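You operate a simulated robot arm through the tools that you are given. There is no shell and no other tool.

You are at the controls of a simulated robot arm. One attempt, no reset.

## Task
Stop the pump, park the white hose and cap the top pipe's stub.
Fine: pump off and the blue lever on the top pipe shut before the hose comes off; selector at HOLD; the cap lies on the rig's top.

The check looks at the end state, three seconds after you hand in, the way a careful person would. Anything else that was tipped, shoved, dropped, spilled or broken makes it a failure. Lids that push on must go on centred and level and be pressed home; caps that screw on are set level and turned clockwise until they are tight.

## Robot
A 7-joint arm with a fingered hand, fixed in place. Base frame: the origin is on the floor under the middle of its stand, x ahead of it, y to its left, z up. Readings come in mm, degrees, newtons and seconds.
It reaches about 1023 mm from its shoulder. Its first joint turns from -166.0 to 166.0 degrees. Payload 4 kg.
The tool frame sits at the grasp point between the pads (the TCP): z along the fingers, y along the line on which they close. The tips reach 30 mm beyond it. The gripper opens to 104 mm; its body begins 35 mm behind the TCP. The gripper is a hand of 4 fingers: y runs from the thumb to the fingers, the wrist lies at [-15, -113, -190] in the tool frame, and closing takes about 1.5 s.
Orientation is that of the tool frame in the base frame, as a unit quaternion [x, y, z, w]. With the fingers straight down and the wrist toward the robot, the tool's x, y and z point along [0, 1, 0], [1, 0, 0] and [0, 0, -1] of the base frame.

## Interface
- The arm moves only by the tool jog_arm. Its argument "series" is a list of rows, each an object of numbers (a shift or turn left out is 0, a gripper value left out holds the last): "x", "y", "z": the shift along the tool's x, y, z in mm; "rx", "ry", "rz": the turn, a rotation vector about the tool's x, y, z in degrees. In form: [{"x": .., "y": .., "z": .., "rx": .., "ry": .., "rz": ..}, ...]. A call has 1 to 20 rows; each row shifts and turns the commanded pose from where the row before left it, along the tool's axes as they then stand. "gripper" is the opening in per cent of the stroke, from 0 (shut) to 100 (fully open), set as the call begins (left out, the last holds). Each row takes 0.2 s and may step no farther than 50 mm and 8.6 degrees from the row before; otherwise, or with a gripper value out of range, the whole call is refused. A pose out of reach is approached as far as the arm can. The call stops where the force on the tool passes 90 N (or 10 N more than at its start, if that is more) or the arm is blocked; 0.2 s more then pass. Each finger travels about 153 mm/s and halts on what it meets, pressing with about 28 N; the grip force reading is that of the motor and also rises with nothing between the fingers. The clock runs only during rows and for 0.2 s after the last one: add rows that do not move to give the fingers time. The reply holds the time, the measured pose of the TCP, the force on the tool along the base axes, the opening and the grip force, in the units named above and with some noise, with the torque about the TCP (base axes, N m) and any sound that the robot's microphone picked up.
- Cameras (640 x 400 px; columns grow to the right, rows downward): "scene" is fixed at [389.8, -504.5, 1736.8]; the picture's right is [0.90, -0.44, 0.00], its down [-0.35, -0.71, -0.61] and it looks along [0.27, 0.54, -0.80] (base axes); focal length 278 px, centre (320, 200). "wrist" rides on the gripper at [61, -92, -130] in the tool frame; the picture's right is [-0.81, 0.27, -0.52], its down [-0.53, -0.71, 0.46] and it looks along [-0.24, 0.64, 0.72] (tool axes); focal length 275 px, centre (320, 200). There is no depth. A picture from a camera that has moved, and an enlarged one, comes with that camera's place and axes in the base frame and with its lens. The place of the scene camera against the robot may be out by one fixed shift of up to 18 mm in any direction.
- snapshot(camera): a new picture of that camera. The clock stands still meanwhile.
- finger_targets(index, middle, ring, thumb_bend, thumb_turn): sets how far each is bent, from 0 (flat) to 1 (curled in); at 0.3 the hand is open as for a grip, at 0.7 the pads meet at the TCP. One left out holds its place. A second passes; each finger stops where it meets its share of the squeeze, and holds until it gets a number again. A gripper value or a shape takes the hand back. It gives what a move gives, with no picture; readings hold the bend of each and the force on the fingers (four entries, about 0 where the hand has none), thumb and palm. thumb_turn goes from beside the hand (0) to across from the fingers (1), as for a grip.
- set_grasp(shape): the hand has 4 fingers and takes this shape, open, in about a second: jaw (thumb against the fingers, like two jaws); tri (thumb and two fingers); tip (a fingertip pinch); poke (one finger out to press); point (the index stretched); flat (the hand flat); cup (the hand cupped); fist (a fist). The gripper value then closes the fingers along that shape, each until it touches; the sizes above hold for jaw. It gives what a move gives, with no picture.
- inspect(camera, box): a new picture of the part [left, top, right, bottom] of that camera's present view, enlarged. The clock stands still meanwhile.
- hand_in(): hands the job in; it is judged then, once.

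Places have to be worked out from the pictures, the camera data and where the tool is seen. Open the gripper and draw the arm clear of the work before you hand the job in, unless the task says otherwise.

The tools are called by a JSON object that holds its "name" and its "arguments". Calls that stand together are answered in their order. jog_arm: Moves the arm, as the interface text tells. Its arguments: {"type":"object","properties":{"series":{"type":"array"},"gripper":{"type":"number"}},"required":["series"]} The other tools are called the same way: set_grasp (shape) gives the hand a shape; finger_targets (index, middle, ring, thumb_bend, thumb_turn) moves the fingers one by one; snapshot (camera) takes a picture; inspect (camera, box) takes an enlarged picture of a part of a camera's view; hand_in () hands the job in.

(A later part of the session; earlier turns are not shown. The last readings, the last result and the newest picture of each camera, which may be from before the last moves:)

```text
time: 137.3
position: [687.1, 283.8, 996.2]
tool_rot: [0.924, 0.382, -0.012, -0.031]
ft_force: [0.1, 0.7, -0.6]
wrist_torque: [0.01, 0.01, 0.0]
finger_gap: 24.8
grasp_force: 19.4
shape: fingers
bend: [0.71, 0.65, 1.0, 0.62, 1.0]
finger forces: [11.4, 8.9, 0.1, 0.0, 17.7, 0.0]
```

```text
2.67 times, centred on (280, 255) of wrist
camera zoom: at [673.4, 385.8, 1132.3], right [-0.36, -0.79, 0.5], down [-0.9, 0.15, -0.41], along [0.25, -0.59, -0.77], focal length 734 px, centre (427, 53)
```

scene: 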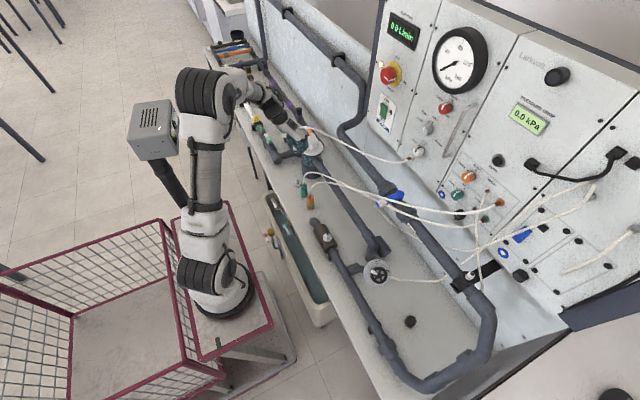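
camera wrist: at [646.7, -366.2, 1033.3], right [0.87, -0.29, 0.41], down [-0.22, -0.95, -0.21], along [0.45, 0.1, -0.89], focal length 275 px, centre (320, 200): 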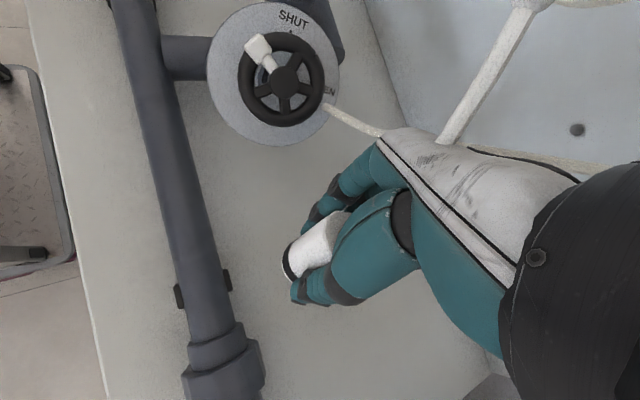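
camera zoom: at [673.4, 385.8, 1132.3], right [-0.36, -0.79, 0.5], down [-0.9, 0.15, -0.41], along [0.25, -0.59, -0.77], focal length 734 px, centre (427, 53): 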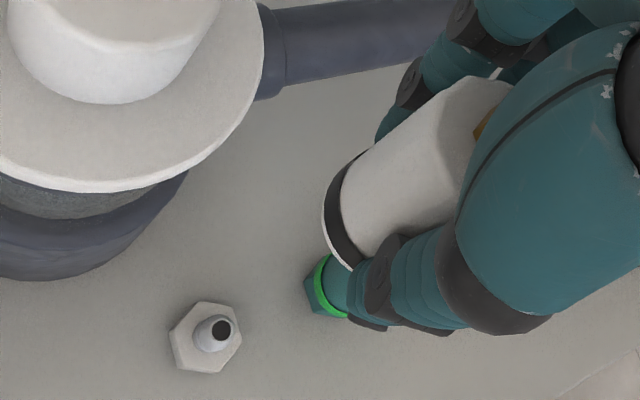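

Elbow clearance is fine. Descending to put the mouth about 20 mm above the nipple.

{"name": "jog_arm", "arguments": {"series": [{"x": -1.9, "y": 0.75, "z": 33.4}, {"x": -1.9, "y": 0.75, "z": 33.4}, {"x": -1.9, "y": 0.75, "z": 33.4}, {"x": -1.9, "y": 0.75, "z": 33.4}, {}]}}

{"name": "inspect", "arguments": {"camera": "wrist", "box": [250, 190, 370, 300]}}

{"name": "inspect", "arguments": {"camera": "scene", "box": [280, 140, 320, 180]}}

```text
time: 138.5
position: [677.0, 284.9, 861.7]
tool_rot: [0.923, 0.383, -0.012, -0.032]
ft_force: [-0.3, -0.2, -0.2]
wrist_torque: [0.0, -0.03, 0.0]
finger_gap: 24.7
grasp_force: 19.0
shape: fingers
bend: [0.71, 0.65, 1.0, 0.62, 1.0]
finger forces: [11.4, 9.1, 0.1, 0.0, 17.7, 0.0]
```

```text
3.64 times, centred on (310, 245) of wrist
camera zoom: at [662.1, 386.8, 998.1], right [-0.36, -0.79, 0.5], down [-0.9, 0.15, -0.41], along [0.25, -0.59, -0.77], focal length 1001 px, centre (356, 36)
```

zoom: 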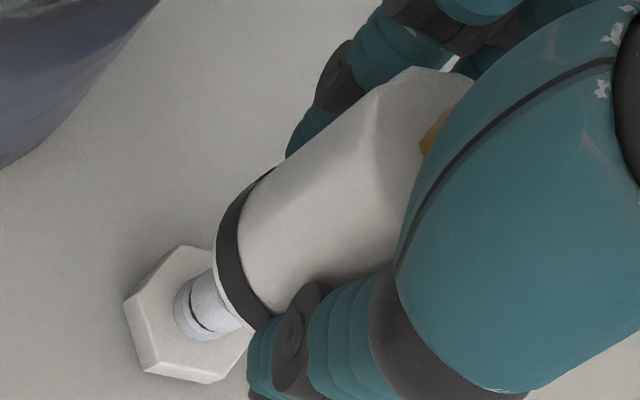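

```text
10.00 times, centred on (300, 160) of scene
camera zoom: at [389.8, -504.5, 1736.8], right [0.9, -0.44, 0.0], down [-0.35, -0.71, -0.61], along [0.27, 0.54, -0.8], focal length 2784 px, centre (520, 600)
```

zoom: 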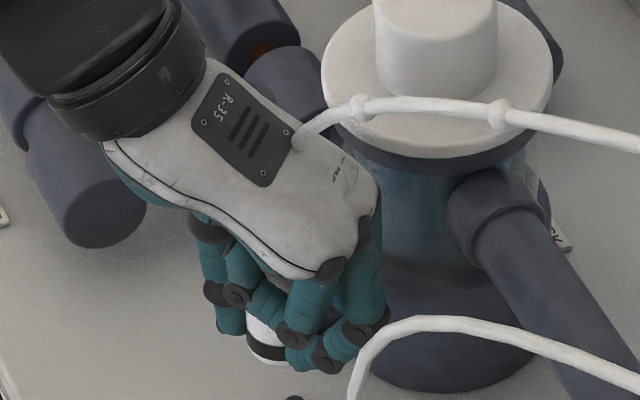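

{"name": "inspect", "arguments": {"camera": "wrist", "box": [275, 230, 335, 300]}}

```text
5.71 times, centred on (305, 265) of wrist
camera zoom: at [662.1, 386.8, 998.1], right [-0.36, -0.79, 0.5], down [-0.9, 0.15, -0.41], along [0.25, -0.59, -0.77], focal length 1573 px, centre (406, -171)
```

zoom: 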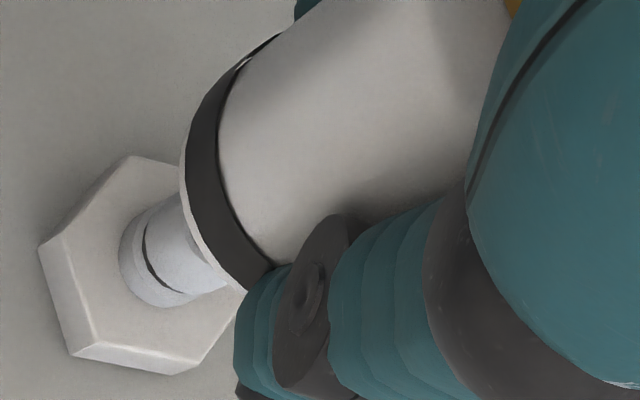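

Plug axis and nipple axis are collinear in the image within about 1 mm. I'll trim 0.8 mm and lower gently, watching the side forces.

{"name": "jog_arm", "arguments": {"series": [{"x": -0.6, "y": -0.2, "z": 8}, {"y": 0.5, "z": 8}, {"y": 0.4, "z": 6}, {}]}}

{"name": "inspect", "arguments": {"camera": "wrist", "box": [260, 210, 340, 300]}}

{"name": "inspect", "arguments": {"camera": "scene", "box": [280, 150, 320, 190]}}

```text
time: 139.5
position: [676.4, 283.5, 840.5]
tool_rot: [0.923, 0.382, -0.012, -0.031]
ft_force: [0.2, 0.2, -1.1]
wrist_torque: [0.04, 0.03, -0.02]
finger_gap: 24.7
grasp_force: 18.9
shape: fingers
bend: [0.71, 0.65, 1.0, 0.62, 1.0]
finger forces: [11.5, 9.1, 0.0, 0.1, 17.7, 0.0]
```

```text
4.44 times, centred on (300, 255) of wrist
camera zoom: at [662.0, 386.2, 977.0], right [-0.36, -0.79, 0.5], down [-0.9, 0.15, -0.41], along [0.25, -0.59, -0.77], focal length 1224 px, centre (409, -44)
```

zoom: 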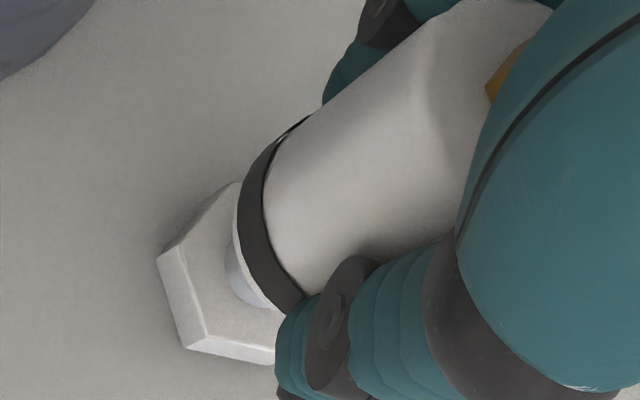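

```text
10.00 times, centred on (300, 170) of scene
camera zoom: at [389.8, -504.5, 1736.8], right [0.9, -0.44, 0.0], down [-0.35, -0.71, -0.61], along [0.27, 0.54, -0.8], focal length 2784 px, centre (520, 500)
```

zoom: 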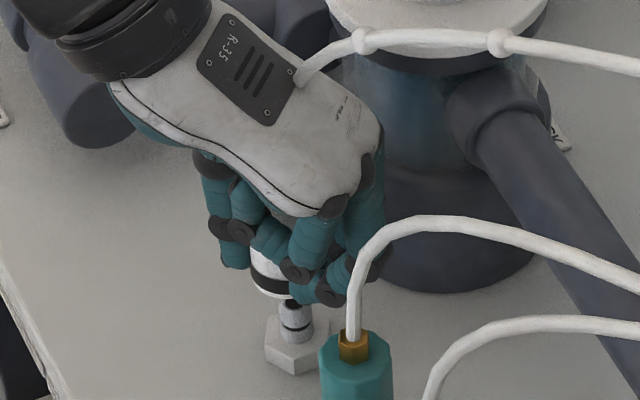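

{"name": "inspect", "arguments": {"camera": "scene", "box": [288, 158, 308, 178]}}

```text
16.00 times, centred on (298, 168) of scene
camera zoom: at [389.8, -504.5, 1736.8], right [0.9, -0.44, 0.0], down [-0.35, -0.71, -0.61], along [0.27, 0.54, -0.8], focal length 4454 px, centre (672, 712)
```

zoom: 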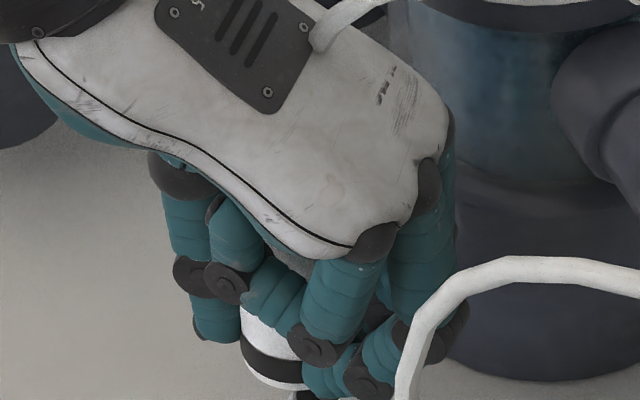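

{"name": "jog_arm", "arguments": {"series": [{"y": 0.3, "z": 4}, {"y": 0.2, "z": 3}, {}]}}

{"name": "jog_arm", "arguments": {"series": [{"y": 0.3, "z": 4}, {}]}}

{"name": "inspect", "arguments": {"camera": "wrist", "box": [260, 210, 340, 300]}}

{"name": "inspect", "arguments": {"camera": "scene", "box": [280, 150, 320, 190]}}

```text
time: 140.3
position: [678.6, 283.9, 834.4]
tool_rot: [0.924, 0.381, -0.012, -0.031]
ft_force: [-0.1, -0.5, -0.5]
wrist_torque: [-0.02, 0.0, 0.03]
finger_gap: 24.6
grasp_force: 19.1
shape: fingers
bend: [0.71, 0.65, 1.0, 0.62, 1.0]
finger forces: [11.4, 9.0, 0.1, 0.0, 17.7, 0.0]
```

```text
time: 140.9
position: [677.1, 282.9, 830.7]
tool_rot: [0.923, 0.382, -0.012, -0.033]
ft_force: [0.1, -0.3, 0.0]
wrist_torque: [-0.01, -0.02, -0.01]
finger_gap: 24.5
grasp_force: 19.3
shape: fingers
bend: [0.71, 0.65, 1.0, 0.62, 1.0]
finger forces: [11.5, 9.1, 0.1, 0.1, 17.7, 0.0]
```

```text
4.44 times, centred on (300, 255) of wrist
camera zoom: at [663.0, 384.5, 966.3], right [-0.36, -0.79, 0.5], down [-0.9, 0.15, -0.41], along [0.25, -0.59, -0.77], focal length 1224 px, centre (409, -44)
```

zoom: 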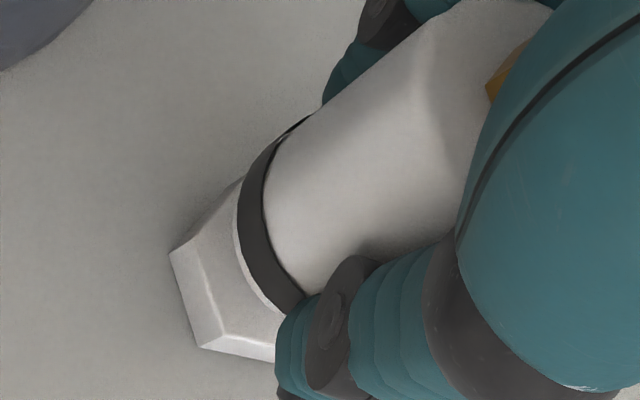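

```text
10.00 times, centred on (300, 170) of scene
camera zoom: at [389.8, -504.5, 1736.8], right [0.9, -0.44, 0.0], down [-0.35, -0.71, -0.61], along [0.27, 0.54, -0.8], focal length 2784 px, centre (520, 500)
```

zoom: 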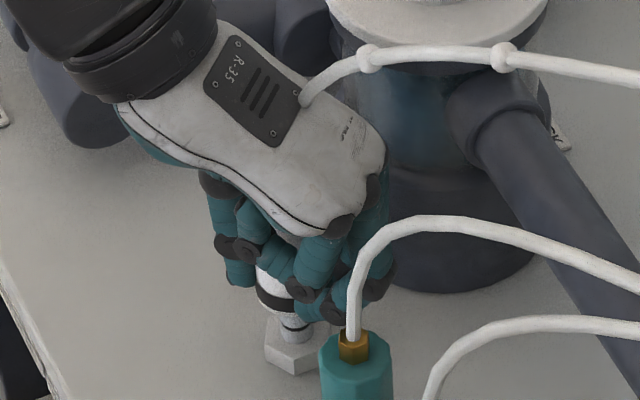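

The mouth has gone over the nipple with no contact force. Continuing down gently toward the hex.

{"name": "jog_arm", "arguments": {"series": [{"y": 0.3, "z": 4}, {"y": 0.2, "z": 3}, {}]}}

{"name": "jog_arm", "arguments": {"series": [{"y": 0.2, "z": 2.5}, {}]}}

{"name": "inspect", "arguments": {"camera": "wrist", "box": [260, 210, 340, 300]}}

{"name": "inspect", "arguments": {"camera": "scene", "box": [280, 150, 320, 190]}}

```text
time: 141.7
position: [677.5, 282.1, 822.3]
tool_rot: [0.924, 0.382, -0.012, -0.031]
ft_force: [1.1, -1.5, 0.0]
wrist_torque: [-0.04, -0.02, -0.02]
finger_gap: 24.7
grasp_force: 19.4
shape: fingers
bend: [0.71, 0.65, 1.0, 0.62, 1.0]
finger forces: [11.4, 9.8, 0.0, 0.1, 17.6, 0.1]
```

```text
time: 142.3
position: [676.7, 281.9, 819.4]
tool_rot: [0.924, 0.382, -0.013, -0.032]
ft_force: [-0.3, -3.3, -0.4]
wrist_torque: [-0.12, 0.01, 0.02]
finger_gap: 24.9
grasp_force: 20.1
shape: fingers
bend: [0.71, 0.65, 1.0, 0.62, 1.0]
finger forces: [11.3, 11.7, 0.0, 0.0, 17.4, 0.0]
```

```text
4.44 times, centred on (300, 255) of wrist
camera zoom: at [662.8, 383.8, 955.6], right [-0.36, -0.79, 0.5], down [-0.9, 0.15, -0.41], along [0.25, -0.59, -0.77], focal length 1224 px, centre (409, -44)
```

zoom: 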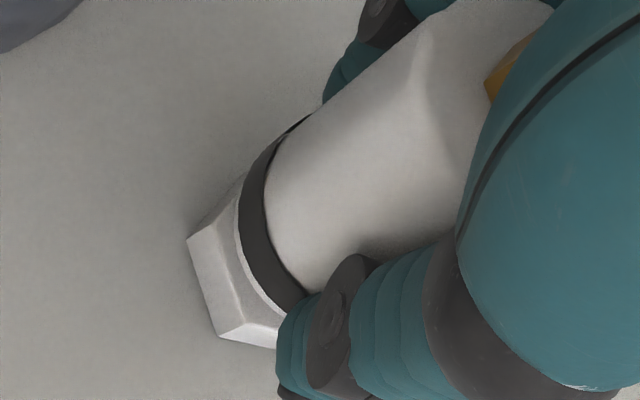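

```text
10.00 times, centred on (300, 170) of scene
camera zoom: at [389.8, -504.5, 1736.8], right [0.9, -0.44, 0.0], down [-0.35, -0.71, -0.61], along [0.27, 0.54, -0.8], focal length 2784 px, centre (520, 500)
```

zoom: 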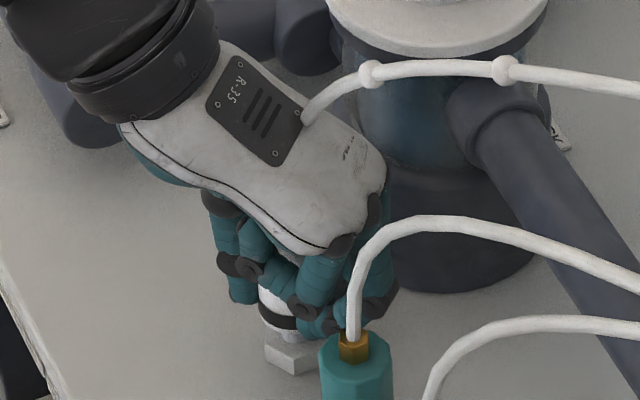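

The plug is well down over the nipple with a slight sideways push toward -y. I'll relieve 1.5 mm that way and continue.

{"name": "jog_arm", "arguments": {"series": [{"x": -1.06, "y": 1.06}, {}]}}

{"name": "jog_arm", "arguments": {"series": [{"y": 0.15, "z": 2.2}, {}]}}

{"name": "inspect", "arguments": {"camera": "wrist", "box": [260, 210, 340, 300]}}

```text
time: 142.9
position: [677.3, 280.6, 819.9]
tool_rot: [0.924, 0.382, -0.012, -0.031]
ft_force: [0.5, 0.1, -0.5]
wrist_torque: [-0.02, 0.0, -0.01]
finger_gap: 25.1
grasp_force: 18.9
shape: fingers
bend: [0.71, 0.65, 1.0, 0.62, 1.0]
finger forces: [11.0, 9.1, 0.0, 0.0, 18.0, 0.0]
```

```text
time: 143.5
position: [677.6, 280.1, 816.9]
tool_rot: [0.924, 0.382, -0.012, -0.031]
ft_force: [0.4, 0.6, -0.4]
wrist_torque: [0.0, 0.0, -0.04]
finger_gap: 24.9
grasp_force: 18.8
shape: fingers
bend: [0.71, 0.65, 1.0, 0.62, 1.0]
finger forces: [11.0, 9.2, 0.1, 0.1, 18.0, 0.0]
```

```text
4.44 times, centred on (300, 255) of wrist
camera zoom: at [662.8, 382.2, 954.0], right [-0.36, -0.79, 0.5], down [-0.9, 0.15, -0.41], along [0.25, -0.59, -0.77], focal length 1224 px, centre (409, -44)
```

zoom: 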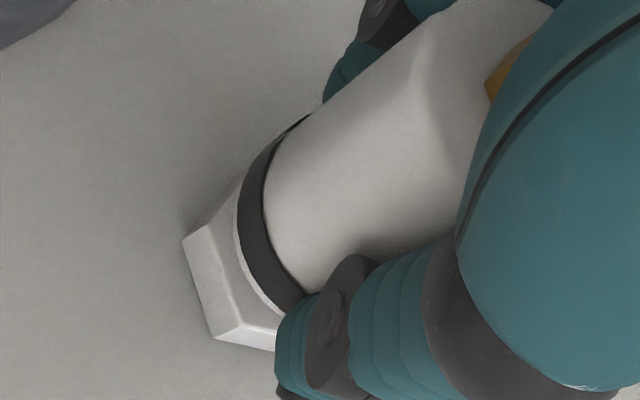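

Side force is zero now. Continuing down in 2 mm steps.

{"name": "jog_arm", "arguments": {"series": [{"y": 0.15, "z": 2.2}, {}]}}

{"name": "jog_arm", "arguments": {"series": [{"y": 0.15, "z": 2.2}, {}]}}

{"name": "inspect", "arguments": {"camera": "wrist", "box": [260, 210, 340, 300]}}

```text
time: 144.1
position: [677.7, 280.6, 816.1]
tool_rot: [0.923, 0.383, -0.012, -0.031]
ft_force: [-0.4, -0.1, -0.9]
wrist_torque: [0.0, 0.02, 0.02]
finger_gap: 24.5
grasp_force: 19.3
shape: fingers
bend: [0.71, 0.65, 1.0, 0.62, 1.0]
finger forces: [11.0, 9.0, 0.0, 0.0, 17.9, 0.1]
```

```text
time: 144.7
position: [676.3, 280.9, 812.9]
tool_rot: [0.923, 0.383, -0.012, -0.031]
ft_force: [-0.2, 0.5, 0.0]
wrist_torque: [0.0, 0.0, 0.09]
finger_gap: 24.7
grasp_force: 18.3
shape: fingers
bend: [0.71, 0.65, 1.0, 0.62, 1.0]
finger forces: [11.1, 9.2, 0.0, 0.0, 17.9, 0.0]
```

```text
4.44 times, centred on (300, 255) of wrist
camera zoom: at [662.5, 382.6, 950.1], right [-0.36, -0.79, 0.5], down [-0.9, 0.15, -0.41], along [0.25, -0.59, -0.77], focal length 1224 px, centre (409, -44)
```

zoom: 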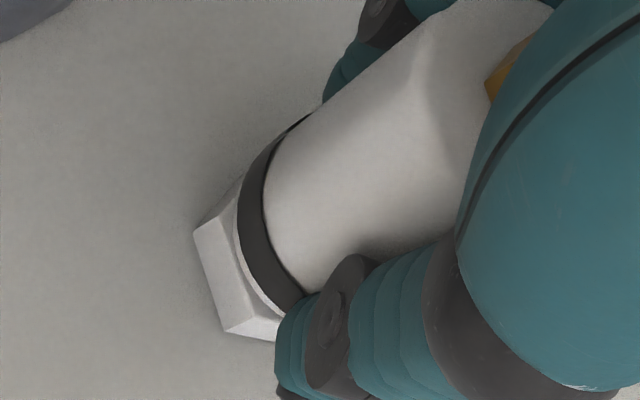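

{"name": "jog_arm", "arguments": {"series": [{"y": 0.15, "z": 2}, {}]}}

{"name": "jog_arm", "arguments": {"series": [{"y": 0.15, "z": 2}, {}]}}

{"name": "inspect", "arguments": {"camera": "wrist", "box": [260, 210, 340, 300]}}

```text
time: 145.3
position: [676.8, 281.6, 811.9]
tool_rot: [0.924, 0.381, -0.012, -0.031]
ft_force: [-0.5, 0.4, -1.1]
wrist_torque: [0.01, -0.02, -0.01]
finger_gap: 24.7
grasp_force: 18.7
shape: fingers
bend: [0.71, 0.65, 1.0, 0.62, 1.0]
finger forces: [11.1, 9.1, 0.0, 0.0, 17.8, 0.1]
```

```text
time: 145.9
position: [677.6, 280.2, 808.7]
tool_rot: [0.924, 0.382, -0.012, -0.032]
ft_force: [-0.7, 0.5, 0.0]
wrist_torque: [0.01, -0.03, 0.03]
finger_gap: 24.8
grasp_force: 18.7
shape: fingers
bend: [0.71, 0.65, 1.0, 0.62, 1.0]
finger forces: [11.1, 9.1, 0.0, 0.0, 17.8, 0.1]
```

```text
4.44 times, centred on (300, 255) of wrist
camera zoom: at [662.2, 382.8, 945.4], right [-0.36, -0.79, 0.5], down [-0.9, 0.15, -0.41], along [0.25, -0.59, -0.77], focal length 1224 px, centre (409, -44)
```

zoom: 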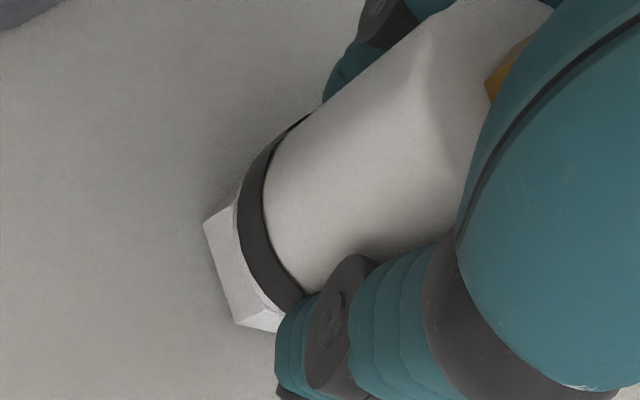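

{"name": "jog_arm", "arguments": {"series": [{"y": 0.1, "z": 1.8}, {}]}}

{"name": "jog_arm", "arguments": {"series": [{"y": 0.1, "z": 1.8}, {}]}}

{"name": "inspect", "arguments": {"camera": "wrist", "box": [260, 210, 340, 300]}}

```text
time: 146.5
position: [676.5, 279.6, 808.5]
tool_rot: [0.923, 0.383, -0.011, -0.031]
ft_force: [-0.2, -0.3, -0.8]
wrist_torque: [-0.01, 0.0, -0.02]
finger_gap: 24.7
grasp_force: 18.8
shape: fingers
bend: [0.71, 0.65, 1.0, 0.62, 1.0]
finger forces: [11.1, 9.2, 0.0, 0.0, 17.8, 0.0]
```

```text
time: 147.1
position: [677.0, 282.3, 806.8]
tool_rot: [0.924, 0.381, -0.011, -0.032]
ft_force: [-0.7, -0.1, 3.8]
wrist_torque: [-0.01, 0.0, 0.02]
finger_gap: 24.6
grasp_force: 19.7
shape: fingers
bend: [0.72, 0.72, 1.0, 0.62, 1.0]
finger forces: [11.8, 9.5, 0.0, 0.0, 19.7, 0.1]
```

```text
4.44 times, centred on (300, 255) of wrist
camera zoom: at [662.6, 383.0, 942.7], right [-0.36, -0.79, 0.49], down [-0.9, 0.15, -0.41], along [0.25, -0.59, -0.77], focal length 1224 px, centre (409, -44)
```

zoom: 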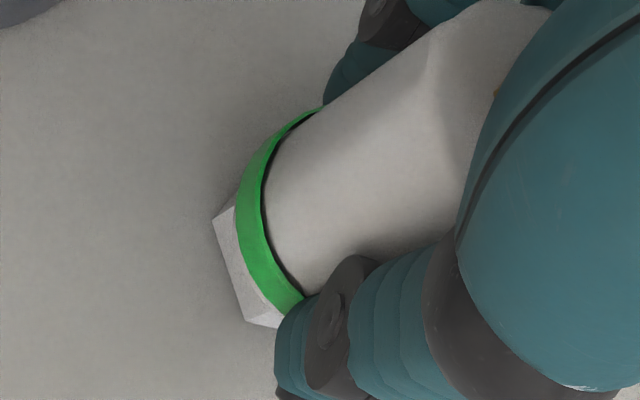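

The ring turned green, so the white hose is latched on its park. I'll open the fingers gently and check that it stays.

{"name": "finger_targets", "arguments": {"index": 0.55, "middle": 0.55, "thumb_bend": 0.45}}

{"name": "inspect", "arguments": {"camera": "wrist", "box": [240, 180, 380, 310]}}

{"name": "inspect", "arguments": {"camera": "scene", "box": [275, 145, 325, 195]}}

```text
time: 148.1
position: [675.6, 281.7, 805.9]
tool_rot: [0.924, 0.382, -0.012, -0.031]
ft_force: [-0.6, -0.4, 0.2]
wrist_torque: [0.0, 0.0, 0.0]
finger_gap: 51.2
grasp_force: 0.0
shape: fingers
bend: [0.55, 0.55, 1.0, 0.45, 1.0]
finger forces: [0.0, 0.0, 0.0, 0.0, 0.0, 0.0]
```

```text
3.08 times, centred on (310, 245) of wrist
camera zoom: at [662.3, 383.2, 942.2], right [-0.36, -0.79, 0.5], down [-0.9, 0.15, -0.41], along [0.25, -0.59, -0.77], focal length 847 px, centre (351, 62)
```

zoom: 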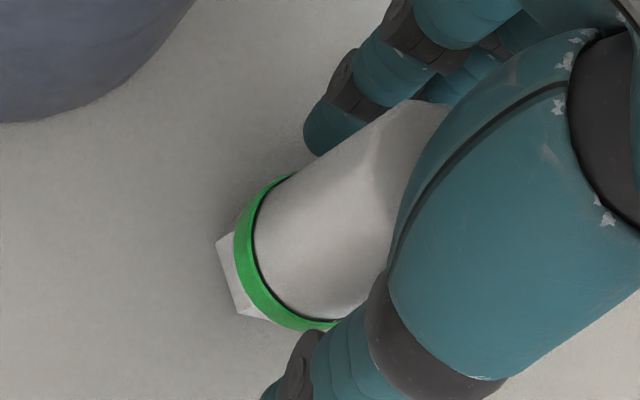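

```text
8.00 times, centred on (300, 170) of scene
camera zoom: at [389.8, -504.5, 1736.8], right [0.9, -0.44, 0.0], down [-0.35, -0.71, -0.61], along [0.27, 0.54, -0.8], focal length 2227 px, centre (480, 440)
```

zoom: 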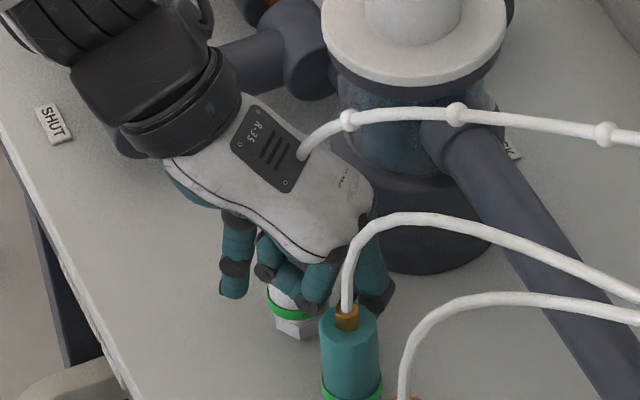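

Parked and green with the hand open. I'll rise straight up off the plug.

{"name": "jog_arm", "arguments": {"series": [{"z": -10}, {"z": -20}, {"z": -30}, {"z": -40}, {"z": -45}, {}]}}

{"name": "inspect", "arguments": {"camera": "scene", "box": [275, 145, 325, 195]}}

{"name": "snapshot", "arguments": {"camera": "wrist"}}

{"name": "snapshot", "arguments": {"camera": "scene"}}

```text
time: 149.5
position: [680.7, 275.7, 949.6]
tool_rot: [0.923, 0.383, -0.012, -0.032]
ft_force: [0.7, -0.1, -0.6]
wrist_torque: [0.0, 0.01, 0.0]
finger_gap: 51.5
grasp_force: 0.1
shape: fingers
bend: [0.55, 0.55, 1.0, 0.45, 1.0]
finger forces: [0.1, 0.0, 0.0, 0.0, 0.0, 0.0]
```

```text
8.00 times, centred on (300, 170) of scene
camera zoom: at [389.8, -504.5, 1736.8], right [0.9, -0.44, 0.0], down [-0.35, -0.71, -0.61], along [0.27, 0.54, -0.8], focal length 2227 px, centre (480, 440)
```

zoom: 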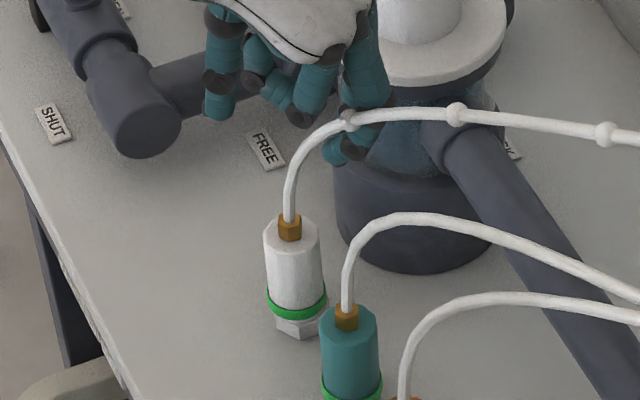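

```text
taken
camera wrist: at [664.9, 376.5, 1086.6], right [-0.36, -0.79, 0.5], down [-0.9, 0.15, -0.41], along [0.25, -0.59, -0.77], focal length 275 px, centre (320, 200)
```

wrist: 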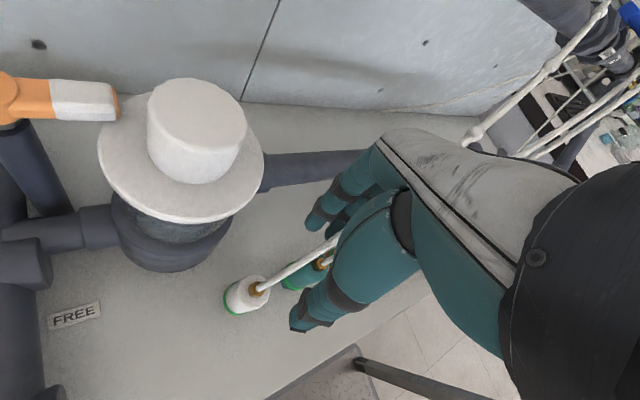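

```text
taken
```

scene: 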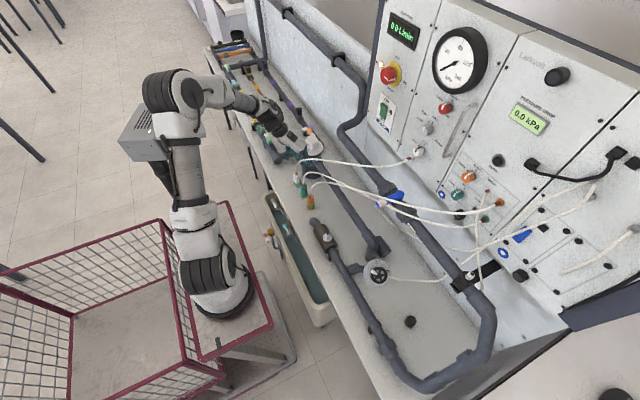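

The white plug stands upright and latched. The elbow is close to the sensor box again, so I'll move up and away to the right right now.

{"name": "jog_arm", "arguments": {"series": [{"x": -10, "y": 12, "z": -30}, {"x": -20, "y": 20, "z": -30}, {"x": -20, "y": 20, "z": -30}, {"x": -20, "y": 20, "z": -30}]}}

{"name": "snapshot", "arguments": {"camera": "scene"}}

{"name": "inspect", "arguments": {"camera": "scene", "box": [100, 50, 260, 240]}}

```text
time: 150.5
position: [688.8, 167.8, 1064.2]
tool_rot: [0.923, 0.383, -0.012, -0.031]
ft_force: [-0.3, -0.3, -0.6]
wrist_torque: [-0.04, 0.0, -0.01]
finger_gap: 51.5
grasp_force: 0.1
shape: fingers
bend: [0.55, 0.55, 1.0, 0.45, 1.0]
finger forces: [0.0, 0.0, 0.1, 0.0, 0.0, 0.0]
```

```text
taken
```

scene: 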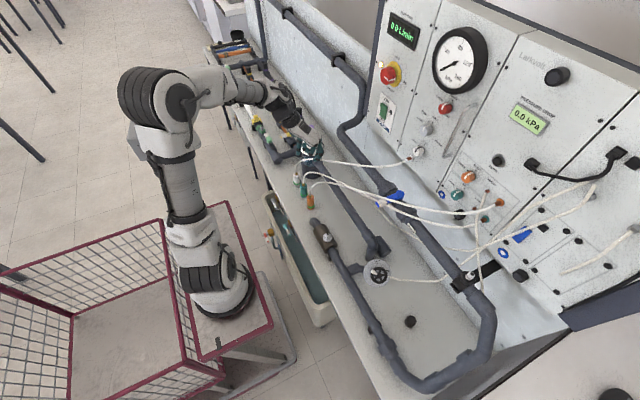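

```text
2.11 times, centred on (180, 145) of scene
camera zoom: at [389.8, -504.5, 1736.8], right [0.9, -0.44, 0.0], down [-0.35, -0.71, -0.61], along [0.27, 0.54, -0.8], focal length 586 px, centre (615, 316)
```

zoom: 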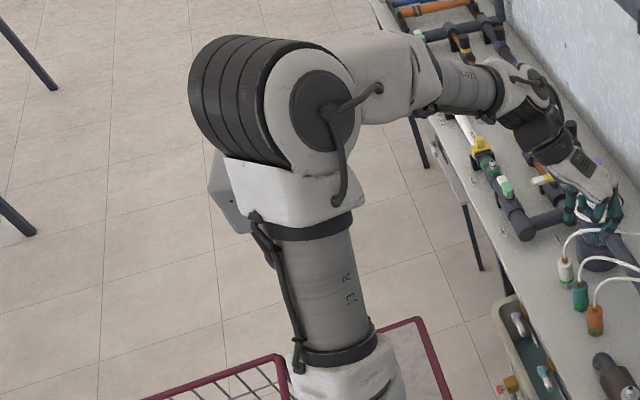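

The box is back at its normal place and the hose is parked. Now the cap: I'll rise, square the hand and travel to the right side for a close look at the cap and the bare stub.

{"name": "jog_arm", "arguments": {"series": [{"z": -40, "rx": -4}, {"z": -45, "rz": -7.5}, {"z": -45, "rz": -7.5}, {"z": -45, "rz": -7.5}, {"rz": -7.5}, {"rz": -7.5}, {"rz": -7.5}, {}]}}

{"name": "set_grasp", "arguments": {"shape": "jaw"}}

{"name": "jog_arm", "arguments": {"series": [{"x": -40}, {"x": -48}, {"x": -48}, {"x": -48}, {"x": -48}, {"x": -48}, {"x": -48}, {"x": -48}, {"x": -48}, {"x": -48}, {"x": -30}, {}]}}

{"name": "snapshot", "arguments": {"camera": "wrist"}}

{"name": "snapshot", "arguments": {"camera": "scene"}}

```text
time: 152.3
position: [693.6, 166.0, 1239.8]
tool_rot: [0.706, 0.708, 0.001, 0.001]
ft_force: [0.6, -0.9, -0.4]
wrist_torque: [-0.04, 0.01, 0.01]
finger_gap: 51.6
grasp_force: 0.0
shape: fingers
bend: [0.55, 0.55, 1.0, 0.45, 1.0]
finger forces: [0.0, 0.0, 0.0, 0.0, 0.0, 0.1]
```

```text
time: 153.2
position: [692.5, 165.9, 1240.2]
tool_rot: [0.707, 0.707, 0.001, 0.001]
ft_force: [-0.2, 0.6, 1.3]
wrist_torque: [-0.02, 0.0, 0.01]
finger_gap: 103.8
grasp_force: 0.2
shape: jaw
bend: [0.3, 0.3, 0.3, 0.3, 0.98]
finger forces: [0.0, 0.0, 0.0, 0.0, 0.0, 0.0]
```

```text
time: 155.8
position: [689.8, -337.6, 1242.3]
tool_rot: [0.707, 0.707, 0.001, 0.001]
ft_force: [-0.2, 0.5, 0.1]
wrist_torque: [0.01, 0.01, 0.0]
finger_gap: 103.7
grasp_force: 0.1
shape: jaw
bend: [0.3, 0.3, 0.3, 0.3, 0.98]
finger forces: [0.0, 0.0, 0.0, 0.0, 0.0, 0.0]
```

```text
taken
camera wrist: at [597.8, -275.4, 1372.6], right [0.27, -0.81, 0.52], down [-0.71, -0.53, -0.46], along [0.65, -0.24, -0.72], focal length 275 px, centre (320, 200)
```

wrist: 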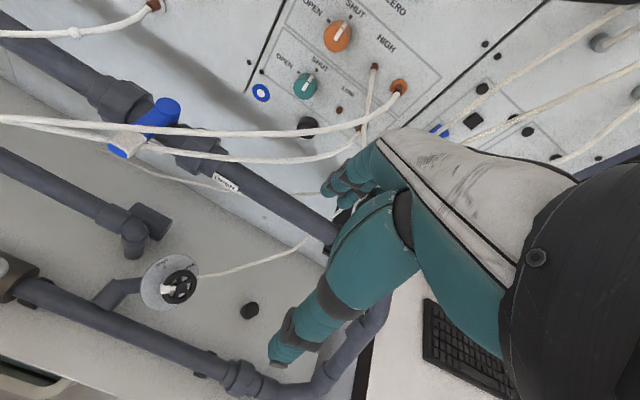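

```text
taken
```

scene: 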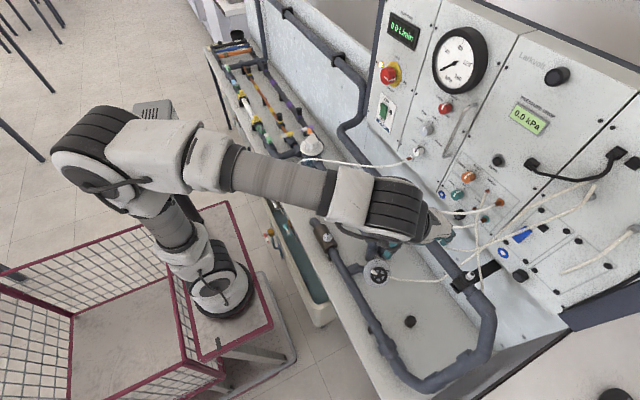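

{"name": "inspect", "arguments": {"camera": "scene", "box": [395, 305, 425, 340]}}

{"name": "inspect", "arguments": {"camera": "scene", "box": [445, 255, 495, 300]}}

{"name": "inspect", "arguments": {"camera": "wrist", "box": [220, 280, 290, 340]}}

{"name": "inspect", "arguments": {"camera": "scene", "box": [265, 55, 325, 125]}}

```text
11.43 times, centred on (410, 322) of scene
camera zoom: at [389.8, -504.5, 1736.8], right [0.9, -0.44, 0.0], down [-0.35, -0.71, -0.61], along [0.27, 0.54, -0.8], focal length 3181 px, centre (-709, -1200)
```

zoom: 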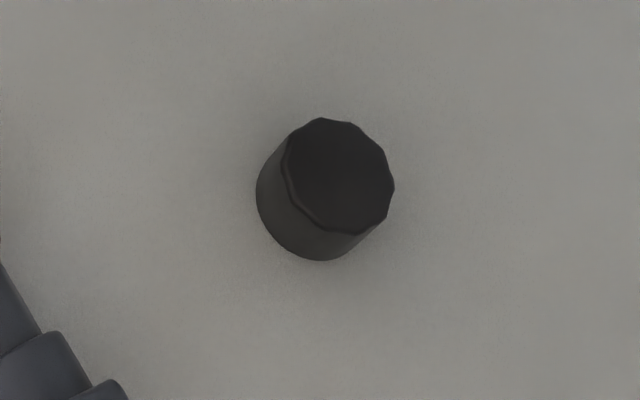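

```text
8.89 times, centred on (470, 278) of scene
camera zoom: at [389.8, -504.5, 1736.8], right [0.9, -0.44, 0.0], down [-0.35, -0.71, -0.61], along [0.27, 0.54, -0.8], focal length 2474 px, centre (-1013, -489)
```

zoom: 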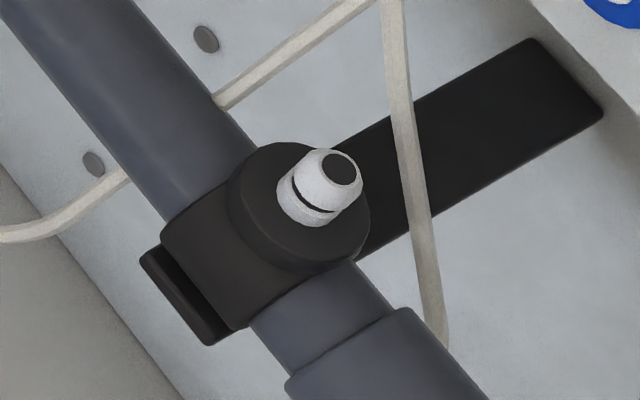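

```text
6.67 times, centred on (255, 310) of wrist
camera zoom: at [597.8, -275.4, 1372.6], right [0.27, -0.81, 0.52], down [-0.71, -0.53, -0.46], along [0.65, -0.24, -0.72], focal length 1835 px, centre (753, -533)
```

zoom: 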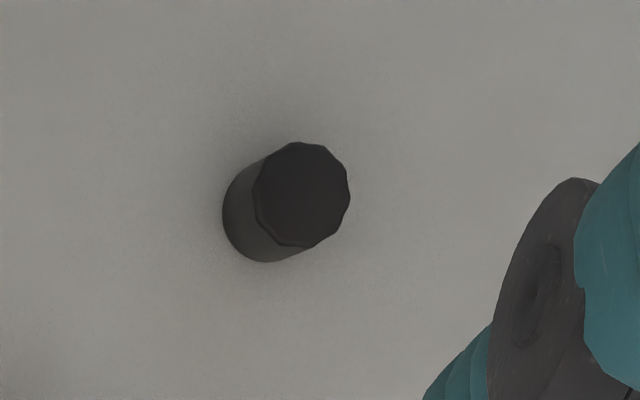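

```text
5.71 times, centred on (295, 90) of scene
camera zoom: at [389.8, -504.5, 1736.8], right [0.9, -0.44, 0.0], down [-0.35, -0.71, -0.61], along [0.27, 0.54, -0.8], focal length 1591 px, centre (463, 829)
```

zoom: 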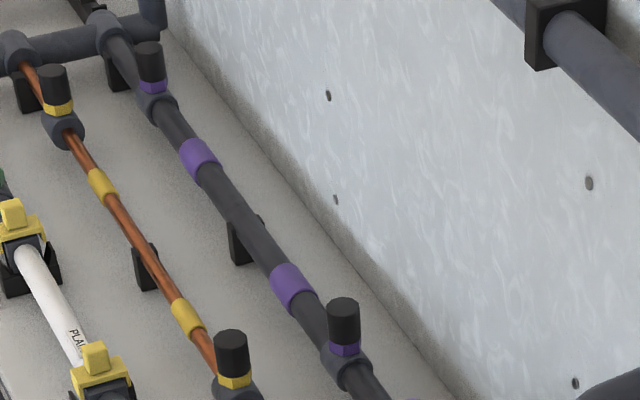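

The cap is a smooth push-on type, about 32 mm across and 30 mm tall, standing open end down near [761, -414]. The stub nipple matches the park nipple. To clear the top pipe overhead I'll approach with the pinch axis along y and the hand pitched 25° back, using the three-point "tri" grip.

{"name": "set_grasp", "arguments": {"shape": "tri"}}

{"name": "jog_arm", "arguments": {"series": [{"rz": 7.5}, {"rz": 7.5}, {"rz": 7.5}, {"rz": 7.5}, {"rz": 7.5}, {"rz": 7.5}, {"rz": 7.5}, {"rz": 7.5}, {"rz": 7.5}, {"rz": 7.5}, {"rz": 7.5}, {"rz": 7.5}, {"ry": 6.25}, {"ry": 6.25}, {"ry": 6.25}, {"ry": 6.25}, {}]}}

{"name": "snapshot", "arguments": {"camera": "scene"}}

{"name": "snapshot", "arguments": {"camera": "wrist"}}

```text
time: 156.7
position: [689.5, -336.4, 1243.0]
tool_rot: [0.707, 0.707, 0.002, 0.001]
ft_force: [-0.2, -0.4, 0.0]
wrist_torque: [0.01, -0.04, -0.01]
finger_gap: 103.6
grasp_force: 0.1
shape: tri
bend: [0.3, 0.3, 0.99, 0.3, 0.98]
finger forces: [0.1, 0.0, 0.1, 0.1, 0.0, 0.1]
```

```text
time: 160.3
position: [692.1, -336.6, 1240.3]
tool_rot: [0.976, 0.0, 0.219, 0.0]
ft_force: [0.2, 0.2, 0.1]
wrist_torque: [0.0, 0.0, 0.02]
finger_gap: 103.7
grasp_force: 0.0
shape: tri
bend: [0.3, 0.3, 0.99, 0.3, 0.98]
finger forces: [0.0, 0.0, 0.0, 0.0, 0.0, 0.0]
```

```text
taken
```

scene: 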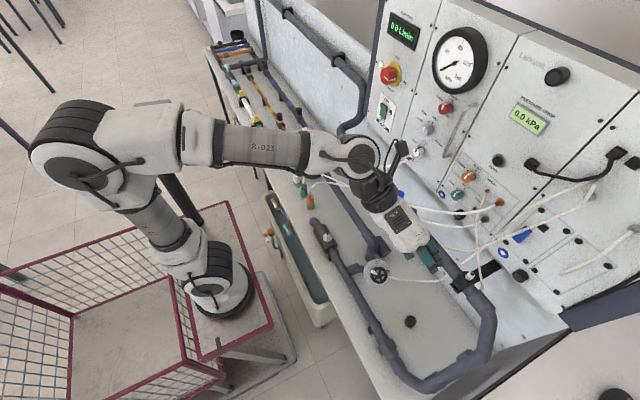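

```text
taken
camera wrist: at [692.2, -244.6, 1384.9], right [-0.95, -0.27, 0.12], down [-0.29, 0.71, -0.64], along [0.09, -0.64, -0.76], focal length 275 px, centre (320, 200)
```

wrist: 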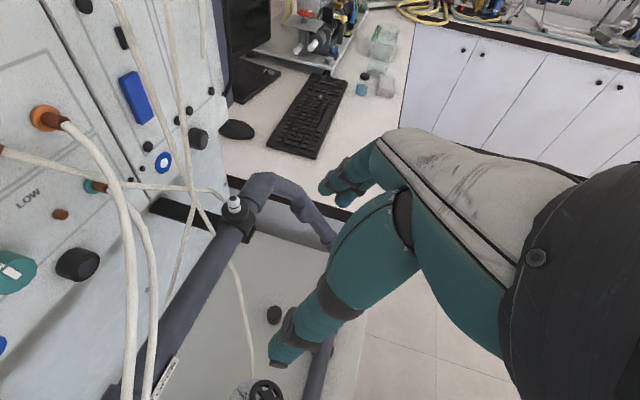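

{"name": "inspect", "arguments": {"camera": "wrist", "box": [250, 290, 310, 340]}}

{"name": "inspect", "arguments": {"camera": "wrist", "box": [200, 180, 270, 240]}}

```text
8.00 times, centred on (280, 315) of wrist
camera zoom: at [692.2, -244.6, 1384.9], right [-0.95, -0.27, 0.12], down [-0.29, 0.71, -0.64], along [0.09, -0.64, -0.76], focal length 2202 px, centre (640, -720)
```

zoom: 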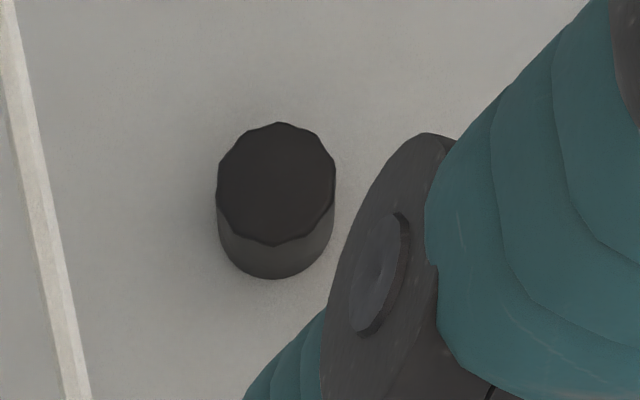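

```text
6.67 times, centred on (235, 210) of wrist
camera zoom: at [692.2, -244.6, 1384.9], right [-0.95, -0.27, 0.12], down [-0.29, 0.71, -0.64], along [0.09, -0.64, -0.76], focal length 1835 px, centre (887, 133)
```

zoom: 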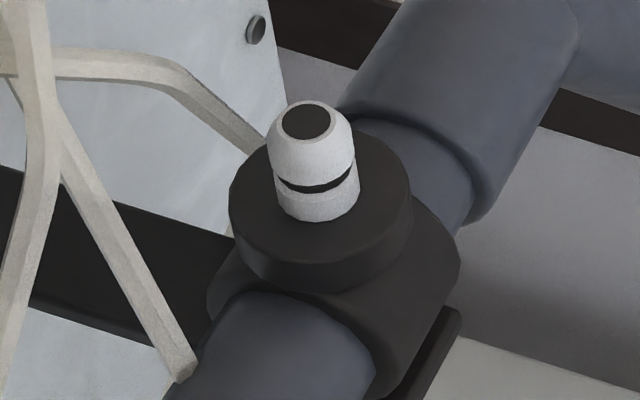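

Excellent views. Stub axis ≈ [826.5, -434], base z≈1091, tip z≈1117; cap axis ≈ [766, -417]. I'll descend in front of the top pipe to a point above the cap.

{"name": "jog_arm", "arguments": {"series": [{"x": -13.9, "y": 10, "z": 40.5}, {"x": -13.9, "y": 10, "z": 40.5}, {"x": -13.9, "y": 10, "z": 40.5}, {"x": -13.9, "y": 10, "z": 40.5}, {"x": -13.9, "y": 10, "z": 40.5}, {"x": -13.9, "y": 10, "z": 40.5}, {"x": -13.9, "y": 10, "z": 40.5}, {"x": -13.9, "y": 10, "z": 40.5}, {}]}}

{"name": "snapshot", "arguments": {"camera": "wrist"}}

{"name": "snapshot", "arguments": {"camera": "scene"}}

```text
time: 162.3
position: [730.2, -414.9, 897.2]
tool_rot: [0.976, 0.0, 0.218, 0.0]
ft_force: [-0.2, -0.5, -0.1]
wrist_torque: [0.04, -0.04, 0.03]
finger_gap: 103.8
grasp_force: 0.1
shape: tri
bend: [0.3, 0.3, 0.99, 0.3, 0.98]
finger forces: [0.1, 0.0, 0.1, 0.1, 0.0, 0.1]
```

```text
taken
camera wrist: at [730.4, -322.3, 1040.6], right [-0.95, -0.27, 0.12], down [-0.29, 0.71, -0.64], along [0.09, -0.65, -0.76], focal length 275 px, centre (320, 200)
```

wrist: 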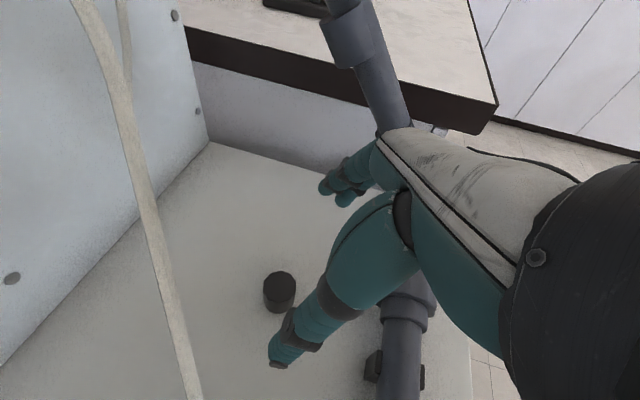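

```text
taken
```

scene: 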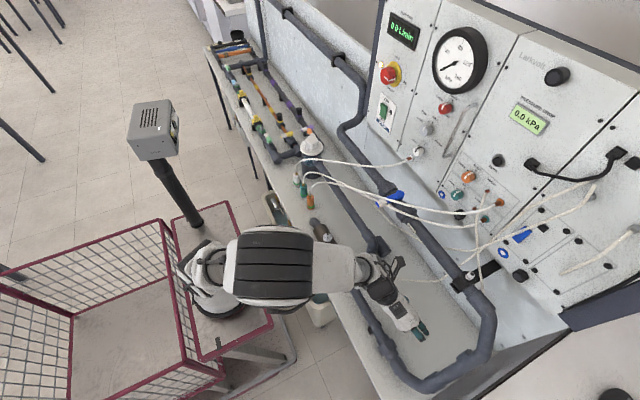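

{"name": "inspect", "arguments": {"camera": "wrist", "box": [240, 250, 330, 330]}}

```text
5.00 times, centred on (285, 290) of wrist
camera zoom: at [730.4, -322.3, 1040.6], right [-0.95, -0.27, 0.12], down [-0.29, 0.71, -0.64], along [0.09, -0.65, -0.76], focal length 1376 px, centre (495, -250)
```

zoom: 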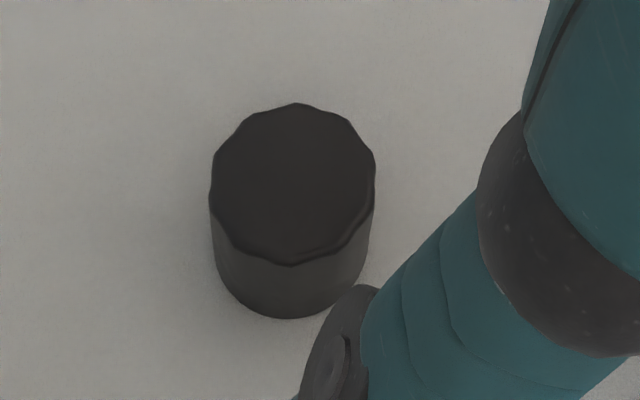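

Cap axis pinned at [767, -419], top z≈791. Moving the open grip over it and down around it.

{"name": "jog_arm", "arguments": {"series": [{"x": -1, "y": 1.9, "z": 36.5}, {"x": -1, "y": 1.9, "z": 36.5}, {"x": -5, "z": 10.6}, {}]}}

{"name": "inspect", "arguments": {"camera": "wrist", "box": [240, 150, 400, 330]}}

{"name": "inspect", "arguments": {"camera": "scene", "box": [380, 280, 450, 350]}}

```text
time: 163.3
position: [757.2, -419.3, 820.4]
tool_rot: [0.976, 0.0, 0.218, 0.0]
ft_force: [0.0, 0.1, 0.0]
wrist_torque: [0.02, -0.04, 0.01]
finger_gap: 103.7
grasp_force: 0.0
shape: tri
bend: [0.3, 0.3, 0.99, 0.3, 0.98]
finger forces: [0.0, 0.0, 0.0, 0.0, 0.0, 0.0]
```

```text
2.22 times, centred on (320, 240) of wrist
camera zoom: at [758.2, -327.6, 964.3], right [-0.95, -0.27, 0.12], down [-0.29, 0.71, -0.64], along [0.09, -0.65, -0.76], focal length 612 px, centre (320, 111)
```

zoom: 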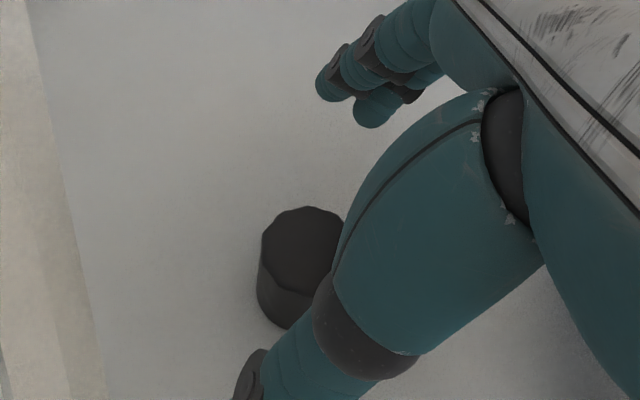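

```text
5.71 times, centred on (415, 315) of scene
camera zoom: at [389.8, -504.5, 1736.8], right [0.9, -0.44, 0.0], down [-0.35, -0.71, -0.61], along [0.27, 0.54, -0.8], focal length 1591 px, centre (-223, -457)
```

zoom: 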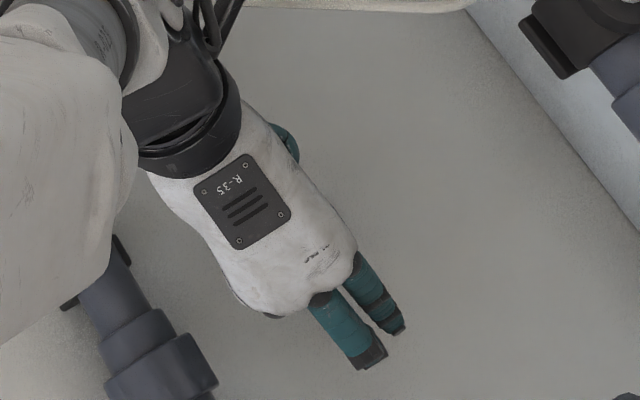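

{"name": "jog_arm", "arguments": {"series": [{"x": -3, "z": 9}, {"x": -5, "z": 12.5}, {}]}}

{"name": "inspect", "arguments": {"camera": "wrist", "box": [240, 150, 400, 330]}}

```text
time: 164.1
position: [759.5, -419.8, 799.2]
tool_rot: [0.976, -0.001, 0.219, 0.001]
ft_force: [-0.4, 0.5, -0.1]
wrist_torque: [0.0, 0.0, -0.04]
finger_gap: 103.8
grasp_force: 0.0
shape: tri
bend: [0.3, 0.3, 0.99, 0.3, 0.98]
finger forces: [0.0, 0.0, 0.0, 0.0, 0.1, 0.0]
```

```text
2.22 times, centred on (320, 240) of wrist
camera zoom: at [760.4, -327.6, 942.8], right [-0.95, -0.27, 0.12], down [-0.29, 0.71, -0.64], along [0.09, -0.64, -0.76], focal length 612 px, centre (320, 111)
```

zoom: 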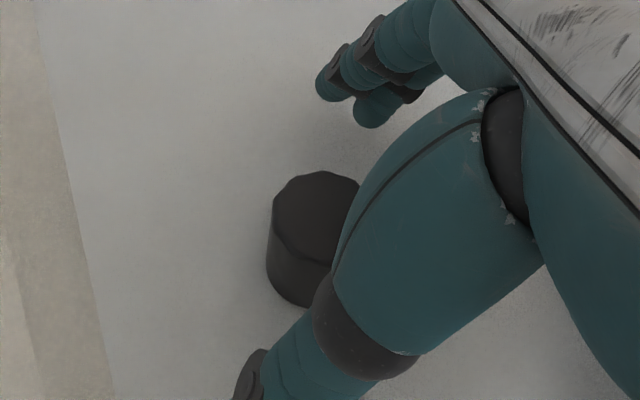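

The cap is centred between thumb and fingers. Closing index, middle and thumb on it.

{"name": "finger_targets", "arguments": {"index": 0.76, "middle": 0.76, "ring": 1.0, "thumb_bend": 0.78}}

{"name": "inspect", "arguments": {"camera": "wrist", "box": [240, 150, 400, 330]}}

```text
time: 165.1
position: [760.1, -420.8, 798.5]
tool_rot: [0.976, 0.0, 0.218, 0.0]
ft_force: [0.1, 0.3, 0.8]
wrist_torque: [0.0, 0.02, 0.0]
finger_gap: 17.7
grasp_force: 19.7
shape: fingers
bend: [0.72, 0.65, 1.0, 0.64, 0.92]
finger forces: [9.2, 10.4, 0.1, 0.0, 19.7, 0.0]
```

```text
2.22 times, centred on (320, 240) of wrist
camera zoom: at [760.3, -327.7, 942.8], right [-0.95, -0.27, 0.12], down [-0.29, 0.71, -0.64], along [0.09, -0.64, -0.76], focal length 612 px, centre (320, 111)
```

zoom: 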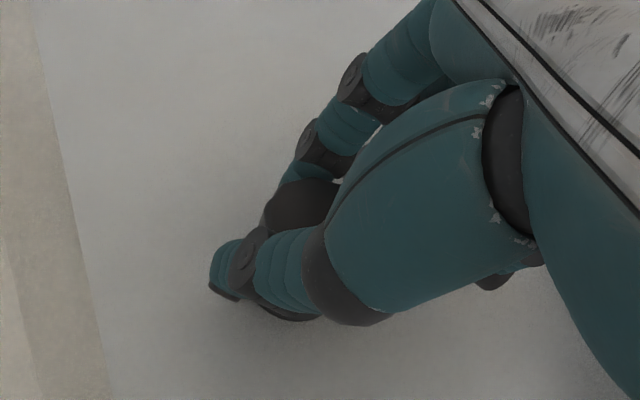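

The cap is gripped evenly (9 + 10 against 20 N). I'll lift a little and check that it stays level in the grip.

{"name": "jog_arm", "arguments": {"series": [{"x": 2.1, "z": -4.5}, {"x": 4.3, "z": -9}, {"x": 8.5, "z": -18}, {"x": 12.8, "z": -27}, {}]}}

{"name": "inspect", "arguments": {"camera": "wrist", "box": [250, 180, 370, 280]}}

{"name": "inspect", "arguments": {"camera": "scene", "box": [385, 275, 445, 335]}}

```text
time: 166.3
position: [761.3, -422.4, 862.6]
tool_rot: [0.976, 0.0, 0.218, 0.0]
ft_force: [0.5, 0.3, -0.2]
wrist_torque: [0.0, 0.0, -0.01]
finger_gap: 17.3
grasp_force: 19.8
shape: fingers
bend: [0.72, 0.65, 1.0, 0.64, 0.92]
finger forces: [9.6, 10.4, 0.0, 0.0, 19.6, 0.0]
```

```text
4.00 times, centred on (310, 230) of wrist
camera zoom: at [761.3, -328.6, 1007.3], right [-0.95, -0.27, 0.12], down [-0.29, 0.71, -0.64], along [0.09, -0.64, -0.76], focal length 1101 px, centre (360, 80)
```

zoom: 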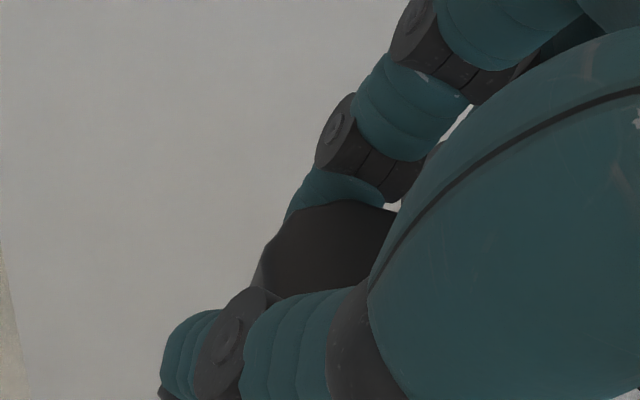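

```text
6.67 times, centred on (415, 305) of scene
camera zoom: at [389.8, -504.5, 1736.8], right [0.9, -0.44, 0.0], down [-0.35, -0.71, -0.61], along [0.27, 0.54, -0.8], focal length 1856 px, centre (-313, -500)
```

zoom: 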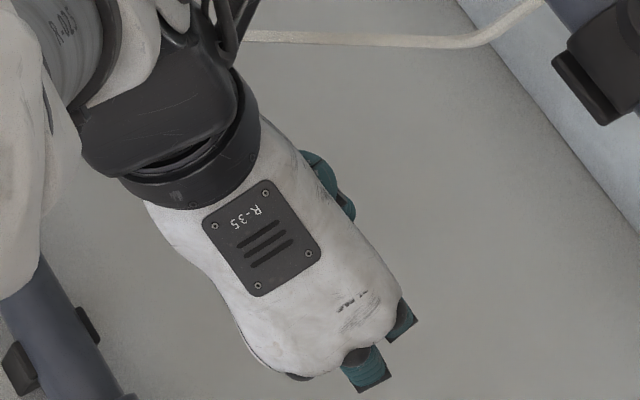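

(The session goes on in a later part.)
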